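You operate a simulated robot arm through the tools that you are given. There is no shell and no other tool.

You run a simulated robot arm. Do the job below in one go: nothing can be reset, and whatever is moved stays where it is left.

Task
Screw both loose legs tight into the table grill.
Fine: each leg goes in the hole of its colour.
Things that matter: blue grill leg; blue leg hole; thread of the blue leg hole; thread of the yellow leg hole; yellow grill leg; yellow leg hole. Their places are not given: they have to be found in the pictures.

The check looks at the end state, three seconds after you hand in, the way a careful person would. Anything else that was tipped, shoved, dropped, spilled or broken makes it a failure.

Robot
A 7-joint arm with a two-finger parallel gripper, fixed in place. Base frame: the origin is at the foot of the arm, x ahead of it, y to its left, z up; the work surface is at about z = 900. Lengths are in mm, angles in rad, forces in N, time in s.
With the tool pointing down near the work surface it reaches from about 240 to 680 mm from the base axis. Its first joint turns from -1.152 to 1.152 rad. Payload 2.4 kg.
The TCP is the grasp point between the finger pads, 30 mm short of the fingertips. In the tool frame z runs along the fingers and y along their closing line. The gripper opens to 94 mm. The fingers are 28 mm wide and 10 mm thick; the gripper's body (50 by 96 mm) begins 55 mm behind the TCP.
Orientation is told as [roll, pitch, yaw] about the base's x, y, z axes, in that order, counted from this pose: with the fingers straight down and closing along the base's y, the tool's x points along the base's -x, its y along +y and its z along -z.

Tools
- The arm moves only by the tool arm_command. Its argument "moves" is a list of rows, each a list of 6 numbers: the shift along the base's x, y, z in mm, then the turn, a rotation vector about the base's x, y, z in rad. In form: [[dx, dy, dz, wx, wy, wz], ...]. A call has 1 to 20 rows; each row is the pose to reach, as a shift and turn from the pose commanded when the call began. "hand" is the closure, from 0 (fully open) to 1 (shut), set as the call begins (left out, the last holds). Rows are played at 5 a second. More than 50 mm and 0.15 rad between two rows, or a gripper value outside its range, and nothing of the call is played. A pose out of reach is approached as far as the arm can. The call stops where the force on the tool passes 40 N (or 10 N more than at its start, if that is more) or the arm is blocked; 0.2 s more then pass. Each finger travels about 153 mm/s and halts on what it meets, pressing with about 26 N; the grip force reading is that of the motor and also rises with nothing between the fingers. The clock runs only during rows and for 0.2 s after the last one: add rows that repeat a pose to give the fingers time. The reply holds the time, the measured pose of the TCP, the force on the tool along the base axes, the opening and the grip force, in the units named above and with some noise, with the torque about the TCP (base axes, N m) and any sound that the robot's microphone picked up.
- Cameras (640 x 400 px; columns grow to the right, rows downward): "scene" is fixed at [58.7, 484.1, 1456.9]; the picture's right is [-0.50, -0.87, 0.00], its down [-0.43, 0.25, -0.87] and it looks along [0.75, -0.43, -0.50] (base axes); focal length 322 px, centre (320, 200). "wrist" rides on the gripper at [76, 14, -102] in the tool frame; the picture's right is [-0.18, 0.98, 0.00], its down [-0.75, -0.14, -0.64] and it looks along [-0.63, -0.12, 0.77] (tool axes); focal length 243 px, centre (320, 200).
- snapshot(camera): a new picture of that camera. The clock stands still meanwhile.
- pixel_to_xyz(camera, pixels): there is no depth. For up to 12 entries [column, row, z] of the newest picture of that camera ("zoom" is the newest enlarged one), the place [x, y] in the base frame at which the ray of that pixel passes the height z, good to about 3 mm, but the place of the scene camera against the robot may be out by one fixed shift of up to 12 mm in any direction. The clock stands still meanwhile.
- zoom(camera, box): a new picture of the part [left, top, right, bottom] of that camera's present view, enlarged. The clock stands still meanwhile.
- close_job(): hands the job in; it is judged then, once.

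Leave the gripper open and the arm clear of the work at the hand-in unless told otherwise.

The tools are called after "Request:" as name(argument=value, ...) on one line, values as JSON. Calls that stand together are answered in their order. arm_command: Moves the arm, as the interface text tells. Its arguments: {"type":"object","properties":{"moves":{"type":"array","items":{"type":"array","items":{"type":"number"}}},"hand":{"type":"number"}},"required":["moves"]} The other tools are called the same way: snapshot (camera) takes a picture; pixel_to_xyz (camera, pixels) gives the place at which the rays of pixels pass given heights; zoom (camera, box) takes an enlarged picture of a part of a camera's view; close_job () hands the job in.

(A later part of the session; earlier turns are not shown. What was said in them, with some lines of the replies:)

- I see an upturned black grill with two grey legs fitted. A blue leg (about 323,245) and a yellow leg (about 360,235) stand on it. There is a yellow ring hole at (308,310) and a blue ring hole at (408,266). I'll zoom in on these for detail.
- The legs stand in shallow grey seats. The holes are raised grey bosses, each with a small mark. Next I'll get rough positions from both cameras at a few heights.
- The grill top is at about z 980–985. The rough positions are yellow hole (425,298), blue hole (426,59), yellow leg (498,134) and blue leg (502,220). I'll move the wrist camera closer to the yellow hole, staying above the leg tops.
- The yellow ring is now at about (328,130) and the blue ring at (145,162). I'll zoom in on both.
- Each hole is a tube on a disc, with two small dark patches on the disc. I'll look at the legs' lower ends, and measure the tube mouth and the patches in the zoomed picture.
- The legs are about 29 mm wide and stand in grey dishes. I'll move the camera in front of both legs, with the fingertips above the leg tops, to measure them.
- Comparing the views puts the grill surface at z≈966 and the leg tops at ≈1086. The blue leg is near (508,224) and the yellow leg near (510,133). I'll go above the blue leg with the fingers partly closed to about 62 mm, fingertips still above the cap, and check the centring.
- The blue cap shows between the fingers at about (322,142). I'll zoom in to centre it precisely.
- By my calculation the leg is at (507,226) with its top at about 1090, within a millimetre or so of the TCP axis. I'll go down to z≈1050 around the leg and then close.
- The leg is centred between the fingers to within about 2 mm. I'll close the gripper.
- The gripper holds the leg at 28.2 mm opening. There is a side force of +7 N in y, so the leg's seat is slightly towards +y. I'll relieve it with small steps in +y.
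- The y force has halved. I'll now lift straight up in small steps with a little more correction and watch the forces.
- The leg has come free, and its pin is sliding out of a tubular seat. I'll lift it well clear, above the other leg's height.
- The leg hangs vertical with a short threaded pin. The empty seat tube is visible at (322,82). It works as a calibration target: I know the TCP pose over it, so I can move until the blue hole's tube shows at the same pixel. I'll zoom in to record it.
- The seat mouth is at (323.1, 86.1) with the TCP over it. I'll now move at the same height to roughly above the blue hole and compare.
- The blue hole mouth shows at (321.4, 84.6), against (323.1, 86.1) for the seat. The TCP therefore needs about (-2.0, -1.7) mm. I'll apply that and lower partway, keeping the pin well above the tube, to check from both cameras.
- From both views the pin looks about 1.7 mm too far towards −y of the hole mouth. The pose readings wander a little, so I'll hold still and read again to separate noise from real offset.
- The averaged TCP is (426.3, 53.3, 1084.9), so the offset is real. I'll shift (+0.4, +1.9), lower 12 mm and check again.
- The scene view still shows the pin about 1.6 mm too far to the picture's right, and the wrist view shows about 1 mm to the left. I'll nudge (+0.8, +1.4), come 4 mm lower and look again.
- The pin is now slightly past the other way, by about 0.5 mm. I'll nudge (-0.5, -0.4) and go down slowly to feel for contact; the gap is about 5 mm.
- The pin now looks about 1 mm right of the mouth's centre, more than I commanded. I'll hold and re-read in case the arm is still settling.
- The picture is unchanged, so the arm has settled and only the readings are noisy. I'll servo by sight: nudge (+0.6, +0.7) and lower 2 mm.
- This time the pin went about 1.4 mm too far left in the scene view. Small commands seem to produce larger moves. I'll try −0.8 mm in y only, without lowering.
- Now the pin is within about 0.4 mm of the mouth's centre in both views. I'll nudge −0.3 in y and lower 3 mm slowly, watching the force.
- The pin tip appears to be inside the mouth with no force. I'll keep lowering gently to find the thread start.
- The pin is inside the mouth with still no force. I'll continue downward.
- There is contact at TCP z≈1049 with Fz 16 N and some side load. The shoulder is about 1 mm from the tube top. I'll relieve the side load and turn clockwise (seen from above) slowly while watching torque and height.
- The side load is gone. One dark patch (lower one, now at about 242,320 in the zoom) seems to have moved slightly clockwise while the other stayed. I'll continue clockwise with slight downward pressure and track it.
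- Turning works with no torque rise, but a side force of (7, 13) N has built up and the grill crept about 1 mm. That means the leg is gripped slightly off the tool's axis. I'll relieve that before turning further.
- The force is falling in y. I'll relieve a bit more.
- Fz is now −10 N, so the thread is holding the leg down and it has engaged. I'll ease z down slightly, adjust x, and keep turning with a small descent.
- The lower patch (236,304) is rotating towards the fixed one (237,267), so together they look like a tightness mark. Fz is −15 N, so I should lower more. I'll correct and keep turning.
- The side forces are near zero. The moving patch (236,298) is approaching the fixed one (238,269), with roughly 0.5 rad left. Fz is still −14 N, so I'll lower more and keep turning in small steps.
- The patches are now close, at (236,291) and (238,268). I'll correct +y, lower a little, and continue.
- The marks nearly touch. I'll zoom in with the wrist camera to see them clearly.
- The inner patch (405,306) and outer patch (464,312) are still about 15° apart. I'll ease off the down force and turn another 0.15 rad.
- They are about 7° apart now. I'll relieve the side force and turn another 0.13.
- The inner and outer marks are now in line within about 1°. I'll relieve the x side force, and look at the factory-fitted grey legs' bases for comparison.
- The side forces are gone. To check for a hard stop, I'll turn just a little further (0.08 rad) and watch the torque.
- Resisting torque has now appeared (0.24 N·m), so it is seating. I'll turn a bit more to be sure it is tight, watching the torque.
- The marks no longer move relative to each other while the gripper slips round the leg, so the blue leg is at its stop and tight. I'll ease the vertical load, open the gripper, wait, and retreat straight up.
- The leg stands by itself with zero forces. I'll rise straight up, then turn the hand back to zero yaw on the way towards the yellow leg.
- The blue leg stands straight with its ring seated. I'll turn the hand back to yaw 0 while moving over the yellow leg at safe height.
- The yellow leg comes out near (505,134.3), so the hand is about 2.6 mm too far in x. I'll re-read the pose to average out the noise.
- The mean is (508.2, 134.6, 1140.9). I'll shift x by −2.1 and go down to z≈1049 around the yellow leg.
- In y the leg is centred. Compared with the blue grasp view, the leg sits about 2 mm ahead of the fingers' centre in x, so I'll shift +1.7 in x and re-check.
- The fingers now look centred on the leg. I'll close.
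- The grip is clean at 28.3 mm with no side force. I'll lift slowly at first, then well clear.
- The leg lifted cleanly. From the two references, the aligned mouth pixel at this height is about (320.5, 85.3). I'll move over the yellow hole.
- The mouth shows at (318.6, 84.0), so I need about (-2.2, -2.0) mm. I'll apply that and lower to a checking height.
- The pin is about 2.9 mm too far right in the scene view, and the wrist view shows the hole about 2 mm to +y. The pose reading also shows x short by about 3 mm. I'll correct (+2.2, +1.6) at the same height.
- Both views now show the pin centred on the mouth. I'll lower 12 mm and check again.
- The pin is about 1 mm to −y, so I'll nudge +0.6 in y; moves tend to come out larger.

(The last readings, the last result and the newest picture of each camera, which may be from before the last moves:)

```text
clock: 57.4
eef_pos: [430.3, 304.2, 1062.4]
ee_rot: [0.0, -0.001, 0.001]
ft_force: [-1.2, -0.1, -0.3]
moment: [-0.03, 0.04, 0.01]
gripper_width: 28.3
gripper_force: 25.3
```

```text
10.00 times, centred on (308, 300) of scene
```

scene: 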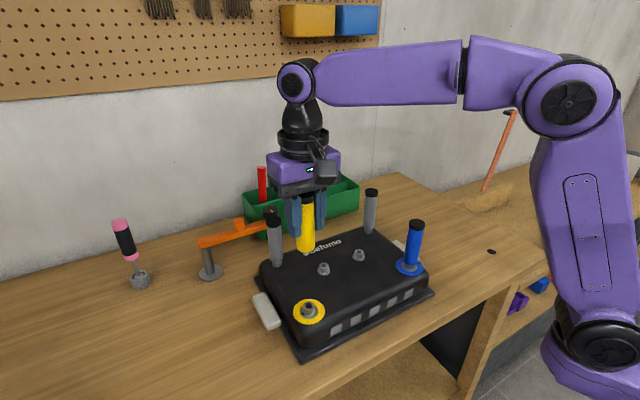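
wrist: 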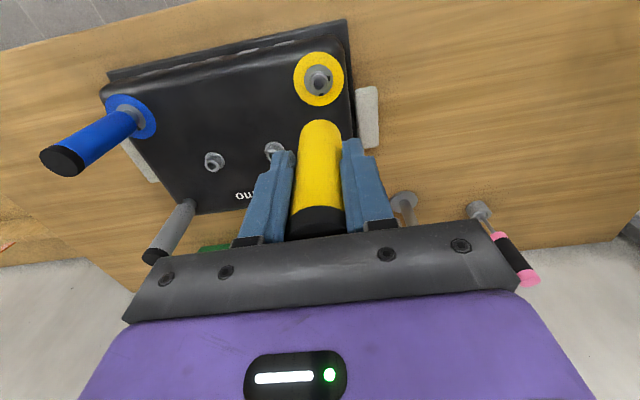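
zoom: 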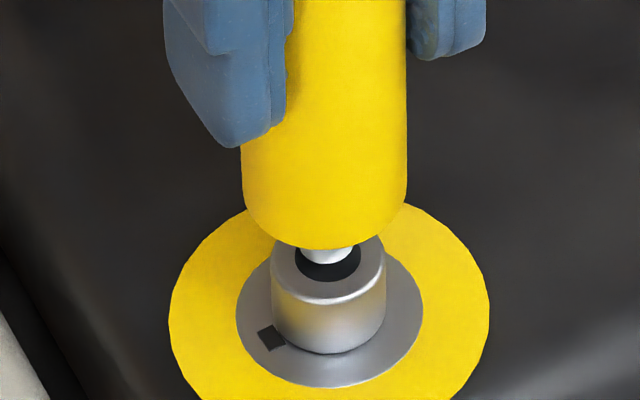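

The pin is centred within 0.4 mm. I'll lower 5 mm slowly.

Request:
arm_command(moves=[[0, -0.1, -1, 0, 0, 0], [0, -0.1, -2, 0, 0, 0], [0, -0.1, -3, 0, 0, 0], [0, -0.1, -4, 0, 0, 0], [0, -0.1, -5, 0, 0, 0], [0, -0.1, -5, 0, 0, 0]])

Request:
zoom(camera="wrist", box=[280, 80, 360, 130])

Request:
zoom(camera="scene", box=[276, 280, 340, 320])

```text
clock: 58.8
eef_pos: [429.7, 305.3, 1058.5]
ee_rot: [0.001, -0.001, 0.001]
ft_force: [-0.2, 0.3, 0.0]
moment: [0.01, 0.01, -0.01]
gripper_width: 28.1
gripper_force: 25.8
```

```text
8.00 times, centred on (320, 105) of wrist
```

zoom: 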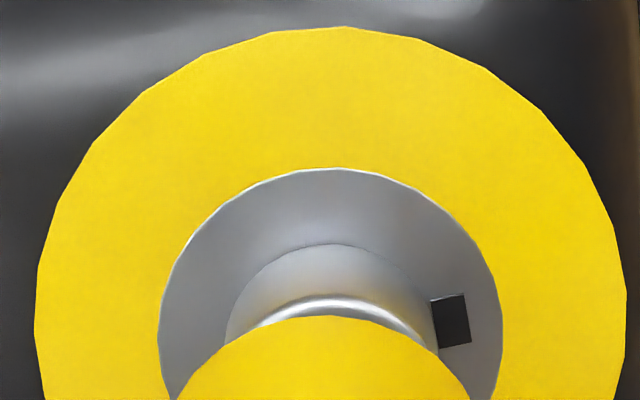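

```text
10.00 times, centred on (308, 300) of scene
```

zoom: 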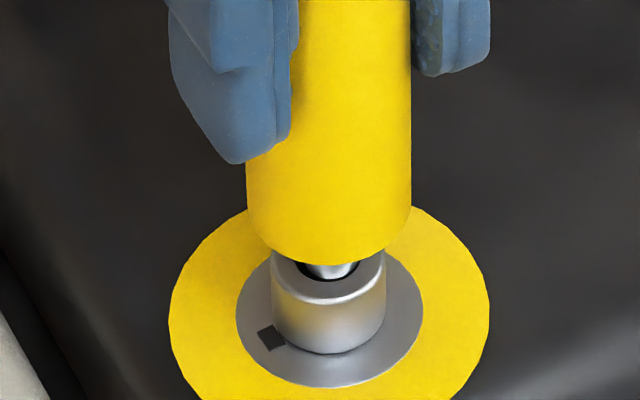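

The tip is inside the mouth. I'll keep lowering, up to 8 mm, to the thread start.

Request:
arm_command(moves=[[0, 0.2, -1.5, 0, 0, 0], [0, 0.2, -3, 0, 0, 0], [0, 0.2, -4.5, 0, 0, 0], [0, 0.2, -6, 0, 0, 0], [0, 0.2, -7, 0, 0, 0], [0, 0.2, -7.5, 0, 0, 0], [0, 0.2, -7.5, 0, 0, 0]])

Request:
zoom(camera="wrist", box=[280, 80, 360, 130])

Request:
zoom(camera="scene", box=[276, 280, 340, 320])

```text
clock: 60.4
eef_pos: [427.2, 303.8, 1051.2]
ee_rot: [0.002, 0.001, 0.0]
ft_force: [1.1, 7.0, -2.8]
moment: [0.25, -0.03, -0.03]
gripper_width: 28.1
gripper_force: 26.0
```

```text
8.00 times, centred on (320, 105) of wrist
```

zoom: 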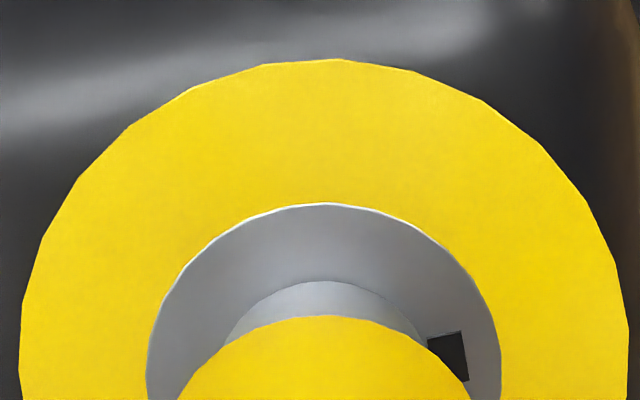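

```text
10.00 times, centred on (308, 300) of scene
```

zoom: 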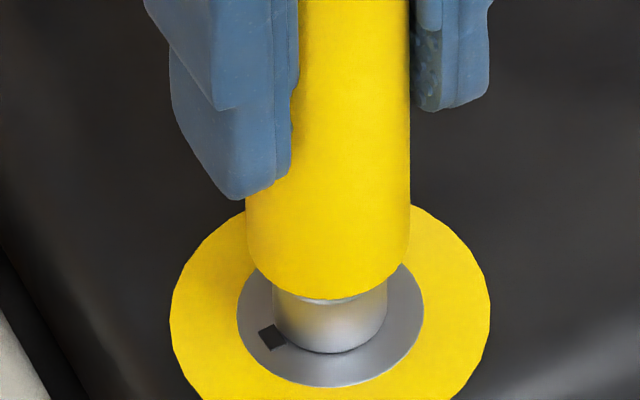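

The side force is 7 N in +y from the hole wall. I'll shift +y, lower a little, and start turning clockwise in small increments.

Request:
arm_command(moves=[[0, 0.5, -0.4, 0, 0, 0], [0, 0.6, -0.8, 0, 0, 0], [0, 0.6, -1.0, 0, 0, -0.08], [0, 0.6, -1.2, 0, 0, -0.16], [0, 0.6, -1.3, 0, 0, -0.24], [0, 0.6, -1.3, 0, 0, -0.24]])

Request:
zoom(camera="scene", box=[276, 280, 340, 320])

```text
clock: 61.8
eef_pos: [428.1, 305.9, 1049.1]
ee_rot: [0.0, 0.0, -0.241]
ft_force: [0.0, 0.2, -1.3]
moment: [0.0, 0.0, -0.01]
gripper_width: 28.2
gripper_force: 26.1
```

```text
10.00 times, centred on (308, 300) of scene
```

zoom: 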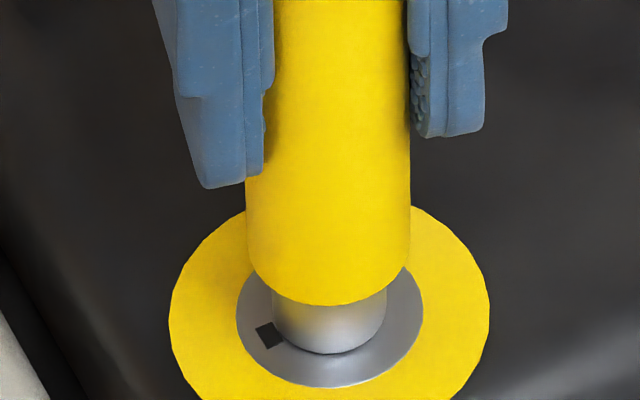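

All forces are zero. I'll continue turning with a slight descent.

Request:
arm_command(moves=[[0, 0, -0.4, 0, 0, -0.05], [0, 0, -0.5, 0, 0, -0.13], [0, 0, -0.6, 0, 0, -0.21], [0, 0, -0.7, 0, 0, -0.29], [0, 0, -0.7, 0, 0, -0.35], [0, 0, -0.7, 0, 0, -0.35]])

Request:
zoom(camera="scene", box=[276, 280, 340, 320])

```text
clock: 63.2
eef_pos: [427.7, 306.8, 1050.0]
ee_rot: [0.001, -0.001, -0.591]
ft_force: [-0.3, 1.4, 2.6]
moment: [0.17, 0.04, 0.0]
gripper_width: 28.1
gripper_force: 26.6
```

```text
10.00 times, centred on (308, 300) of scene
```

zoom: 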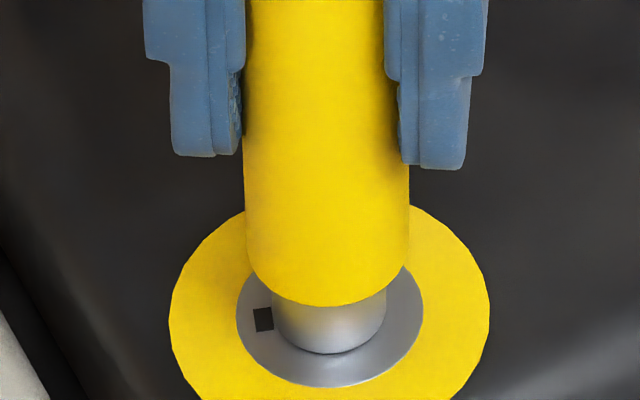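

The mark has moved to (263,320), so the thread is engaged. I'll continue turning with a descent of about 1.5 mm per radian.

Request:
arm_command(moves=[[0, 0, -0.2, 0, 0, -0.08], [0, 0, -0.3, 0, 0, -0.16], [0, 0.1, -0.4, 0, 0, -0.24], [0, 0.1, -0.5, 0, 0, -0.3], [0, 0.1, -0.5, 0, 0, -0.3]])

Request:
zoom(camera="scene", box=[276, 280, 340, 320])

```text
clock: 64.4
eef_pos: [427.2, 304.8, 1050.2]
ee_rot: [0.002, 0.001, -0.89]
ft_force: [2.2, 7.0, 9.4]
moment: [0.23, 0.03, 0.01]
gripper_width: 28.2
gripper_force: 25.9
```

```text
10.00 times, centred on (308, 300) of scene
```

zoom: 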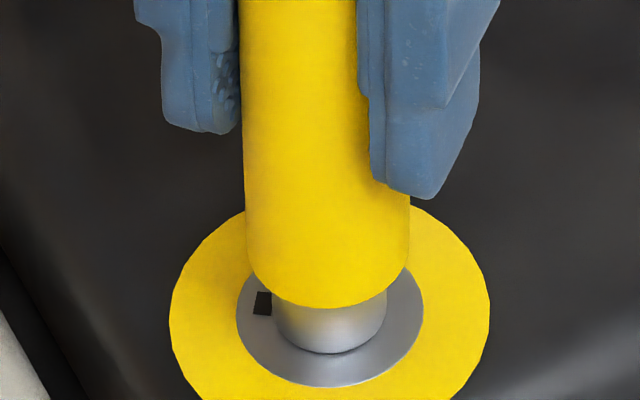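

The mark keeps turning with the leg. Fy is 7 N and Fz 9 N, so I'll correct those and continue.

Request:
arm_command(moves=[[0.1, 0.5, 0.2, 0, 0, 0], [0.1, 0.5, 0.1, 0, 0, -0.08], [0.1, 0.5, 0, 0, 0, -0.16], [0.1, 0.5, -0.1, 0, 0, -0.24], [0.1, 0.5, -0.2, 0, 0, -0.3], [0.1, 0.5, -0.2, 0, 0, -0.3]])

Request:
zoom(camera="scene", box=[276, 280, 340, 320])

```text
clock: 65.8
eef_pos: [428.0, 304.3, 1047.8]
ee_rot: [-0.006, 0.0, -1.189]
ft_force: [-2.0, 6.8, -10.7]
moment: [0.6, -0.15, -0.01]
gripper_width: 28.5
gripper_force: 25.7
```

```text
10.00 times, centred on (308, 300) of scene
```

zoom: 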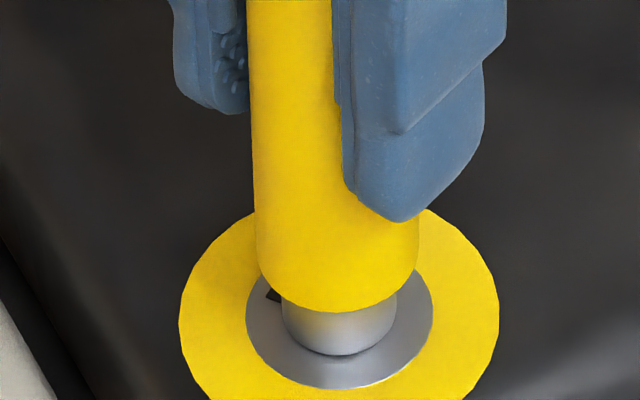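

The grill shifted about 1.5 mm to −y, because my arm's positioning error was pushing it. I'll move +y to relieve and bring it back, and lower a bit.

Request:
arm_command(moves=[[0.3, 0.5, -0.4, 0, 0, 0], [0.4, 1.0, -0.5, 0, 0, 0], [0.4, 1.0, -0.5, 0, 0, 0]])

Request:
zoom(camera="scene", box=[276, 280, 340, 320])

Request:
snapshot(camera="scene")

```text
clock: 66.6
eef_pos: [429.1, 306.1, 1048.9]
ee_rot: [-0.001, -0.002, -1.191]
ft_force: [-0.2, -1.1, -14.4]
moment: [-0.02, -0.07, -0.01]
gripper_width: 28.1
gripper_force: 26.4
```

```text
10.00 times, centred on (308, 300) of scene
```

zoom: 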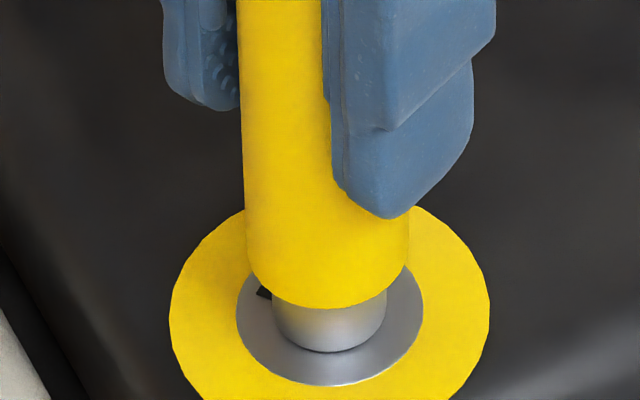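

```text
taken
```

scene: 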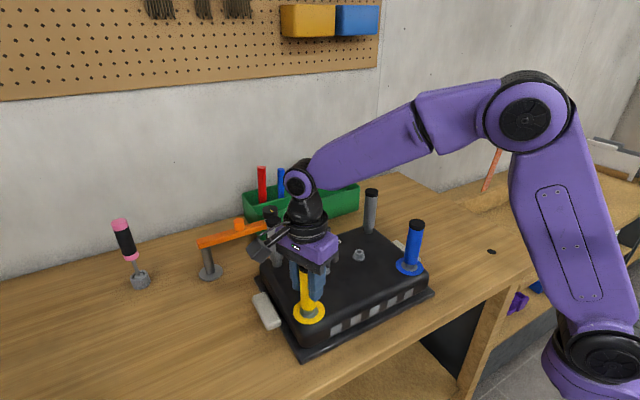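

The grill is back exactly where it was, and side forces are near zero. Fz is −14 N, so I'll lower and continue turning.

Request:
arm_command(moves=[[0, 0, -0.7, 0, 0, 0], [0, 0, -0.9, 0, 0, -0.06], [0, 0, -1.0, 0, 0, -0.12], [0, 0, -1.1, 0, 0, -0.2], [0, 0, -1.1, 0, 0, -0.2]])

Request:
zoom(camera="scene", box=[276, 280, 340, 320])

Request:
zoom(camera="wrist", box=[280, 80, 360, 130])

```text
clock: 67.8
eef_pos: [430.9, 306.6, 1047.4]
ee_rot: [0.003, 0.001, -1.391]
ft_force: [1.6, -4.1, 13.8]
moment: [-0.62, 0.09, -0.01]
gripper_width: 28.0
gripper_force: 26.0
```

```text
10.00 times, centred on (308, 300) of scene
```

zoom: 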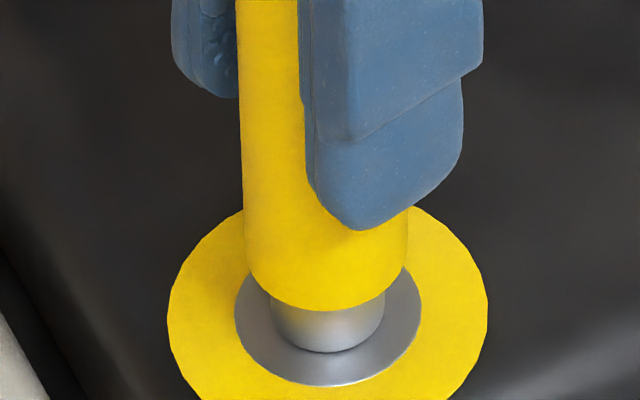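

```text
8.00 times, centred on (320, 105) of wrist
```

zoom: 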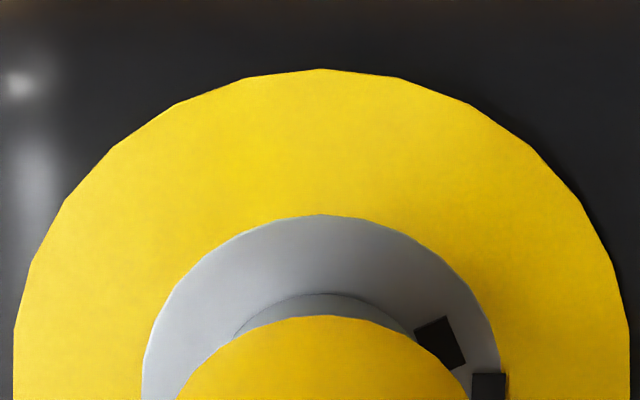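

The inner mark (438,343) and outer mark (488,388) are about 22° apart. I'll ease forces and continue about 0.2 rad.

Request:
arm_command(moves=[[0, -0.3, 0.5, 0, 0, 0], [0, -0.3, 0.4, 0, 0, -0.07], [0, -0.3, 0.3, 0, 0, -0.14], [0, -0.3, 0.2, 0, 0, -0.2], [0, -0.3, 0.2, 0, 0, -0.2]])

Request:
zoom(camera="scene", box=[276, 280, 340, 320])

Request:
zoom(camera="wrist", box=[280, 80, 360, 130])

```text
clock: 69.0
eef_pos: [429.5, 307.2, 1047.4]
ee_rot: [0.001, 0.002, -1.592]
ft_force: [11.8, 4.1, 4.1]
moment: [0.17, -0.5, -0.01]
gripper_width: 28.0
gripper_force: 25.7
```

```text
10.00 times, centred on (308, 300) of scene
```

zoom: 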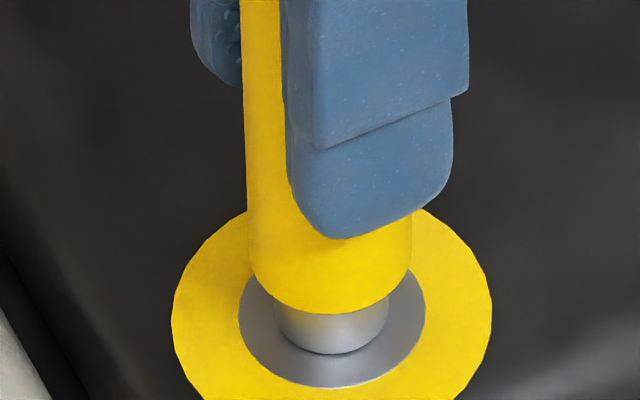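

```text
8.00 times, centred on (320, 105) of wrist
```

zoom: 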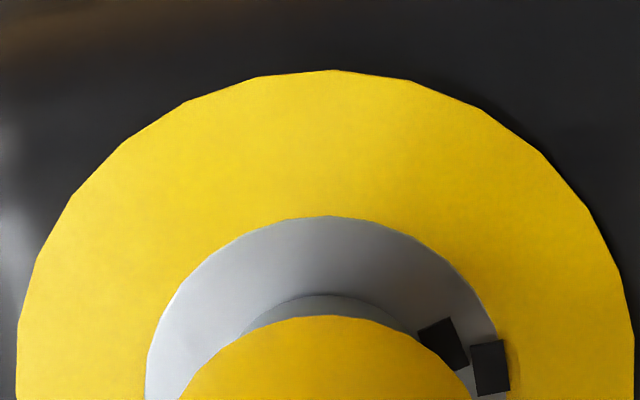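

The marks are about 11° apart. Fx is 12 N, so I'll shift +x and continue.

Request:
arm_command(moves=[[0.5, 0.2, 0, 0, 0, 0], [0.8, 0.3, -0.1, 0, 0, -0.06], [0.8, 0.3, -0.2, 0, 0, -0.12], [0.8, 0.3, -0.3, 0, 0, -0.18], [0.8, 0.3, -0.3, 0, 0, -0.18]])

Request:
zoom(camera="scene", box=[276, 280, 340, 320])

Request:
zoom(camera="wrist", box=[280, 80, 360, 130])

```text
clock: 70.2
eef_pos: [430.3, 305.3, 1047.5]
ee_rot: [0.001, 0.003, -1.772]
ft_force: [6.0, 5.4, 12.4]
moment: [0.17, -0.19, -0.04]
gripper_width: 28.2
gripper_force: 25.8
```

```text
10.00 times, centred on (308, 300) of scene
```

zoom: 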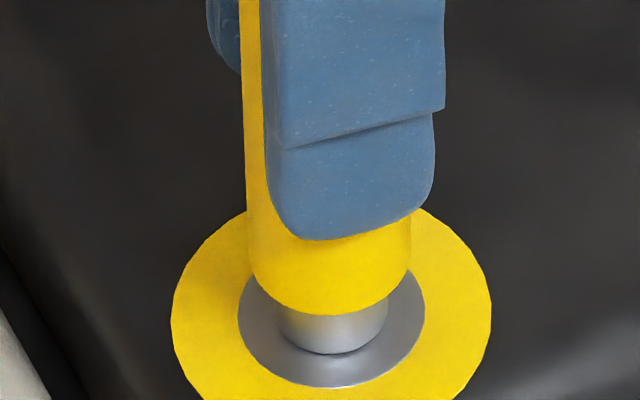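

```text
8.00 times, centred on (320, 105) of wrist
```

zoom: 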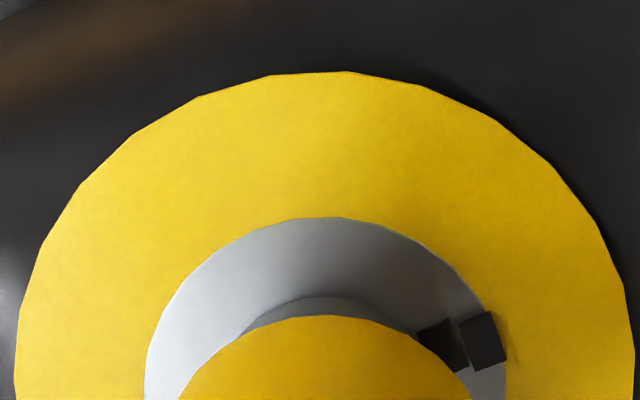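

About 5° is left. I'll correct the side forces and continue.

Request:
arm_command(moves=[[0.4, 0.4, 0.3, 0, 0, 0], [0.4, 0.4, 0.3, 0, 0, -0.05], [0.4, 0.4, 0.2, 0, 0, -0.1], [0.4, 0.4, 0.2, 0, 0, -0.15], [0.4, 0.4, 0.2, 0, 0, -0.15]])

Request:
zoom(camera="scene", box=[276, 280, 340, 320])

Request:
zoom(camera="wrist", box=[280, 80, 360, 130])

```text
clock: 71.4
eef_pos: [430.8, 305.8, 1047.1]
ee_rot: [0.0, -0.003, -1.921]
ft_force: [2.9, -2.8, 7.2]
moment: [-0.18, -0.13, 0.43]
gripper_width: 28.2
gripper_force: 25.9
```

```text
10.00 times, centred on (308, 300) of scene
```

zoom: 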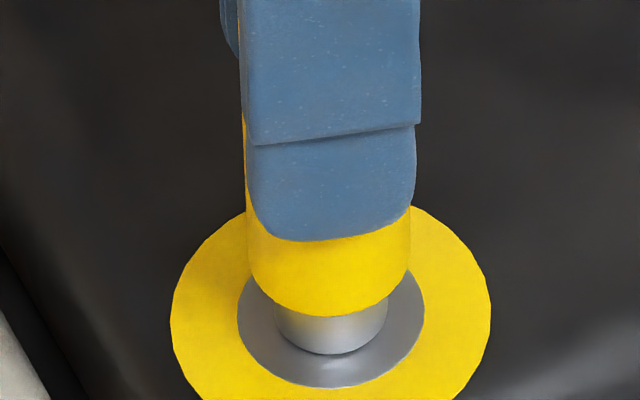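

```text
8.00 times, centred on (320, 105) of wrist
```

zoom: 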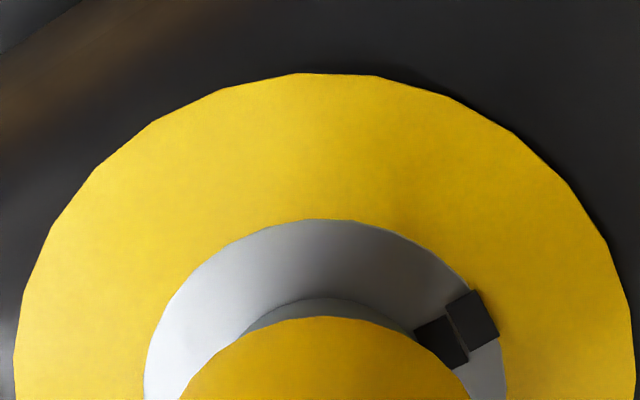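

Torque has jumped to 0.43 N·m with the marks in line. One more small turn will confirm it is at its stop.

Request:
arm_command(moves=[[0, -0.1, 0.1, 0, 0, -0.03], [0, -0.1, 0.1, 0, 0, -0.07], [0, -0.1, 0.1, 0, 0, -0.1], [0, -0.1, 0.1, 0, 0, -0.1]])

Request:
zoom(camera="wrist", box=[280, 80, 360, 130])

Request:
zoom(camera="scene", box=[276, 280, 340, 320])

```text
clock: 72.4
eef_pos: [430.4, 306.0, 1046.2]
ee_rot: [-0.002, -0.001, -2.019]
ft_force: [-0.7, -1.8, -6.6]
moment: [-0.18, -0.27, 0.15]
gripper_width: 28.7
gripper_force: 26.0
```

```text
8.00 times, centred on (320, 105) of wrist
```

zoom: 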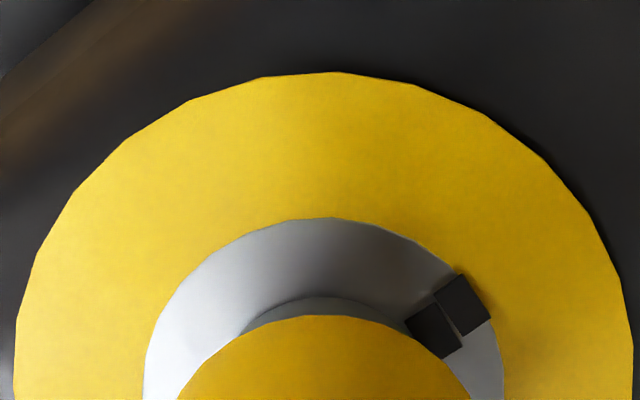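

```text
10.00 times, centred on (308, 300) of scene
```

zoom: 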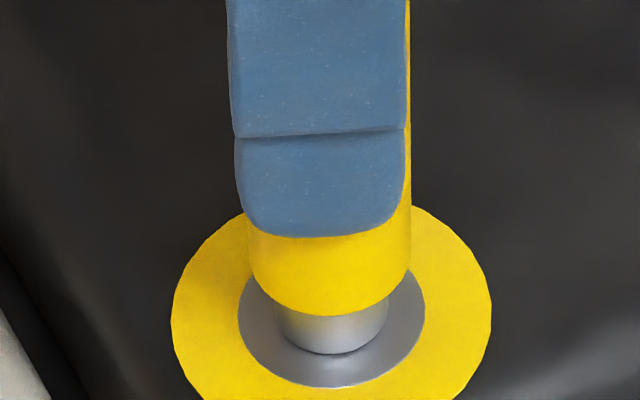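

The marks stayed in line while the gripper slipped, so the yellow leg is tight too. I'll ease the vertical load, open, and check.

Request:
arm_command(moves=[[0, 0, -0.4, 0, 0, 0], [0, 0, -0.4, 0, 0, 0]])

Request:
arm_command(moves=[[0, 0, 0, 0, 0, 0], [0, 0, 0, 0, 0, 0], [0, 0, 0, 0, 0, 0]], hand=0.35)

Request:
zoom(camera="wrist", box=[280, 80, 360, 130])

```text
clock: 73.0
eef_pos: [430.7, 306.6, 1046.5]
ee_rot: [0.001, 0.002, -2.019]
ft_force: [-6.1, -3.8, 3.1]
moment: [-0.17, 0.42, 0.16]
gripper_width: 28.3
gripper_force: 26.0
```

```text
clock: 73.8
eef_pos: [430.5, 306.8, 1047.3]
ee_rot: [-0.002, -0.002, -2.02]
ft_force: [0.5, -0.1, -0.1]
moment: [0.02, 0.0, -0.02]
gripper_width: 61.2
gripper_force: 0.1
```

```text
8.00 times, centred on (320, 105) of wrist
```

zoom: 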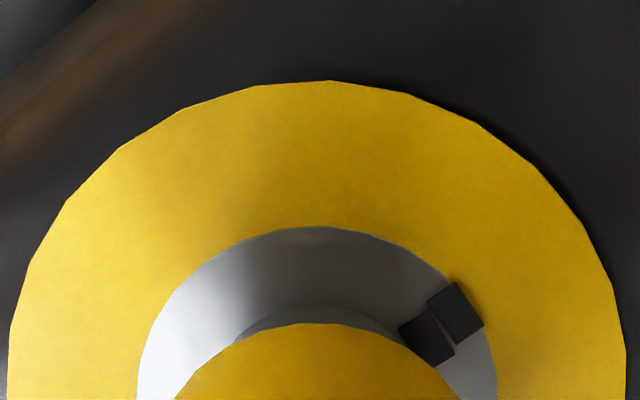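

The marks remain in line after release. I'll rise straight up, well clear.

Request:
arm_command(moves=[[0, 0, 15, 0, 0, 0], [0, 0, 35, 0, 0, 0], [0, 0, 60, 0, 0, 0], [0, 0, 95, 0, 0, 0], [0, 0, 135, 0, 0, 0], [0, 0, 175, 0, 0, 0], [0, 0, 175, 0, 0, 0]])

Request:
snapshot(camera="scene")

Request:
snapshot(camera="wrist")

```text
clock: 75.4
eef_pos: [432.4, 306.9, 1222.9]
ee_rot: [0.001, 0.0, -2.021]
ft_force: [-0.3, -0.7, -0.4]
moment: [0.04, 0.02, -0.01]
gripper_width: 60.9
gripper_force: 0.1
```

```text
taken
```

scene: 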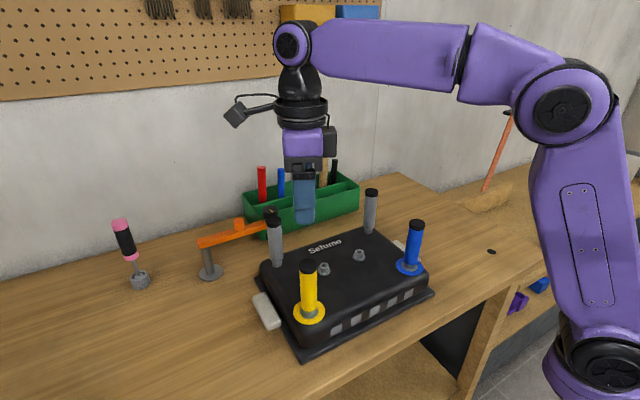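

```text
taken
```

wrist: 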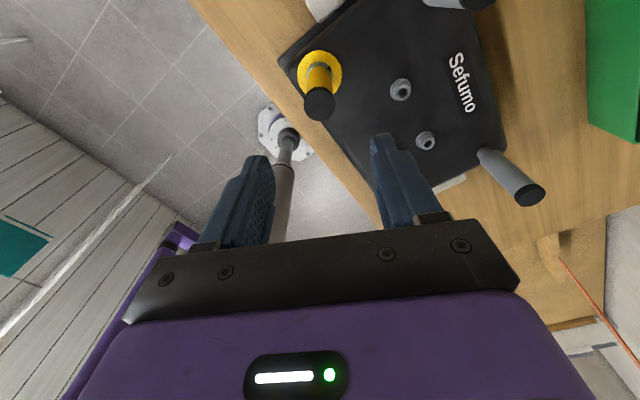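

Both legs stand upright in their matching holes and nothing else has moved. I'll bring the wrist camera over to double-check the blue marks after release, staying high.

Request:
arm_command(moves=[[0, -45, 0, 0, 0, 0], [0, -90, 0, 0, 0, 0], [0, -135, 0, 0, 0, 0], [0, -180, 0, 0, 0, 0], [0, -225, 0, 0, 0, 0], [0, -235, -20, 0, 0, 0], [0, -235, -20, 0, 0, 0]], hand=0)

Request:
snapshot(camera="wrist")

Request:
snapshot(camera="scene")

```text
clock: 77.0
eef_pos: [430.8, 70.3, 1202.4]
ee_rot: [-0.001, -0.001, -2.019]
ft_force: [-0.3, -0.4, -0.4]
moment: [0.02, -0.02, 0.03]
gripper_width: 93.9
gripper_force: 0.2
```

```text
taken
```

wrist: 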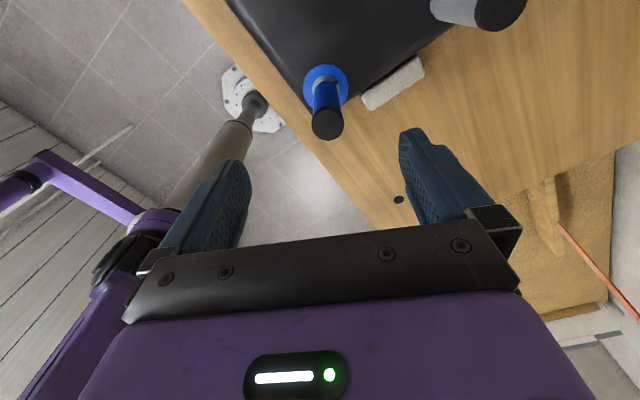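

```text
taken
```

scene: 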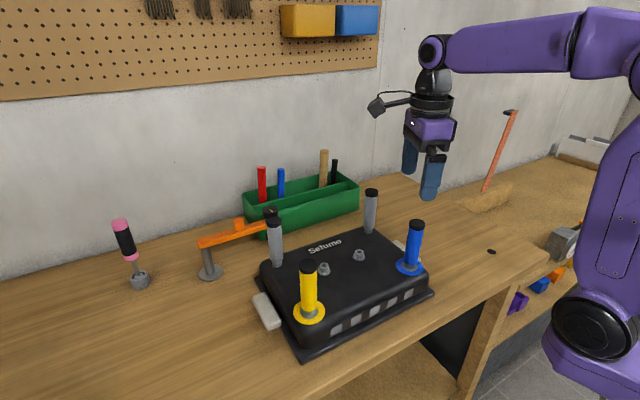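

The blue base is at (325,85). I'll zoom in on its marks, and on both legs in the scene view.

Request:
zoom(camera="wrist", box=[293, 55, 357, 95])

Request:
zoom(camera="scene", box=[250, 190, 440, 360])

```text
10.00 times, centred on (325, 75) of wrist
```

zoom: 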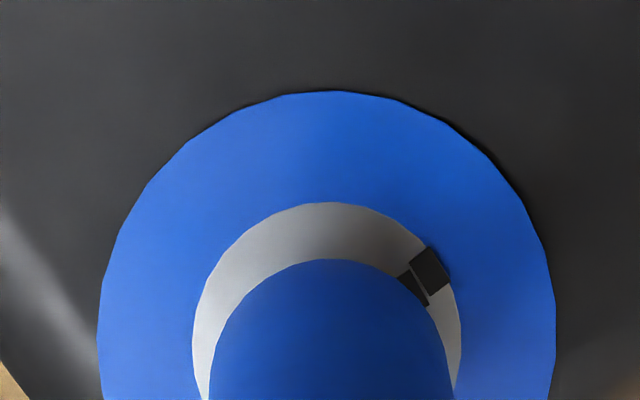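

```text
2.35 times, centred on (345, 275) of scene
```

zoom: 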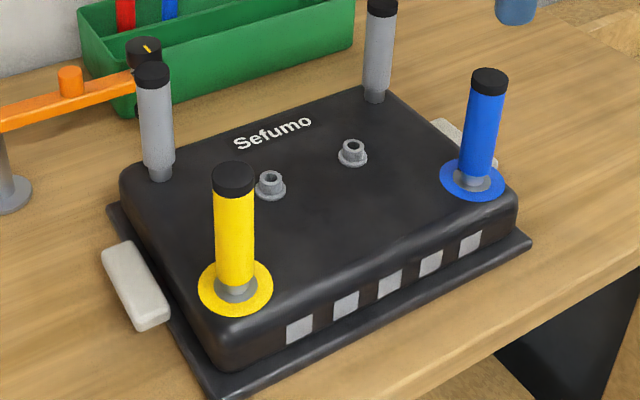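

The blue marks are in line, both legs stand straight in their own-colour holes, and everything else is in place. I'll raise the arm well clear with the gripper open.

Request:
arm_command(moves=[[-10, 0, 25, 0, 0, 0], [-20, 10, 55, 0, 0, 0], [-30, 20, 80, 0, 0, 0], [-30, 20, 80, 0, 0, 0]], hand=0)

```text
clock: 78.0
eef_pos: [399.8, 92.5, 1282.4]
ee_rot: [0.001, 0.0, -2.018]
ft_force: [0.4, 0.5, -0.5]
moment: [-0.01, -0.04, -0.04]
gripper_width: 93.6
gripper_force: 0.1
```

The gripper is open and the arm is clear of the work. I'm handing in the job.

Request:
close_job()

```text
The job is handed in.
```

Both loose legs are screwed tight, the blue one in the blue hole and the yellow one in the yellow hole. I have handed the job in; no verdict has come back yet.

- **Tightness:** Each leg was turned clockwise until torque built up and the gripper slipped round it. On both bases the two dark marks lined up at that point, and they were still in line after I let go.
- **Surroundings:** In the last pictures both legs stand upright, and I saw nothing else tipped or moved. Side forces nudged the grill a millimetre or two while I was turning. On the yellow side it came back to where it was. On the blue side a shift of about 1 mm may remain.
- **Arm:** The gripper is fully open and raised well above the work.
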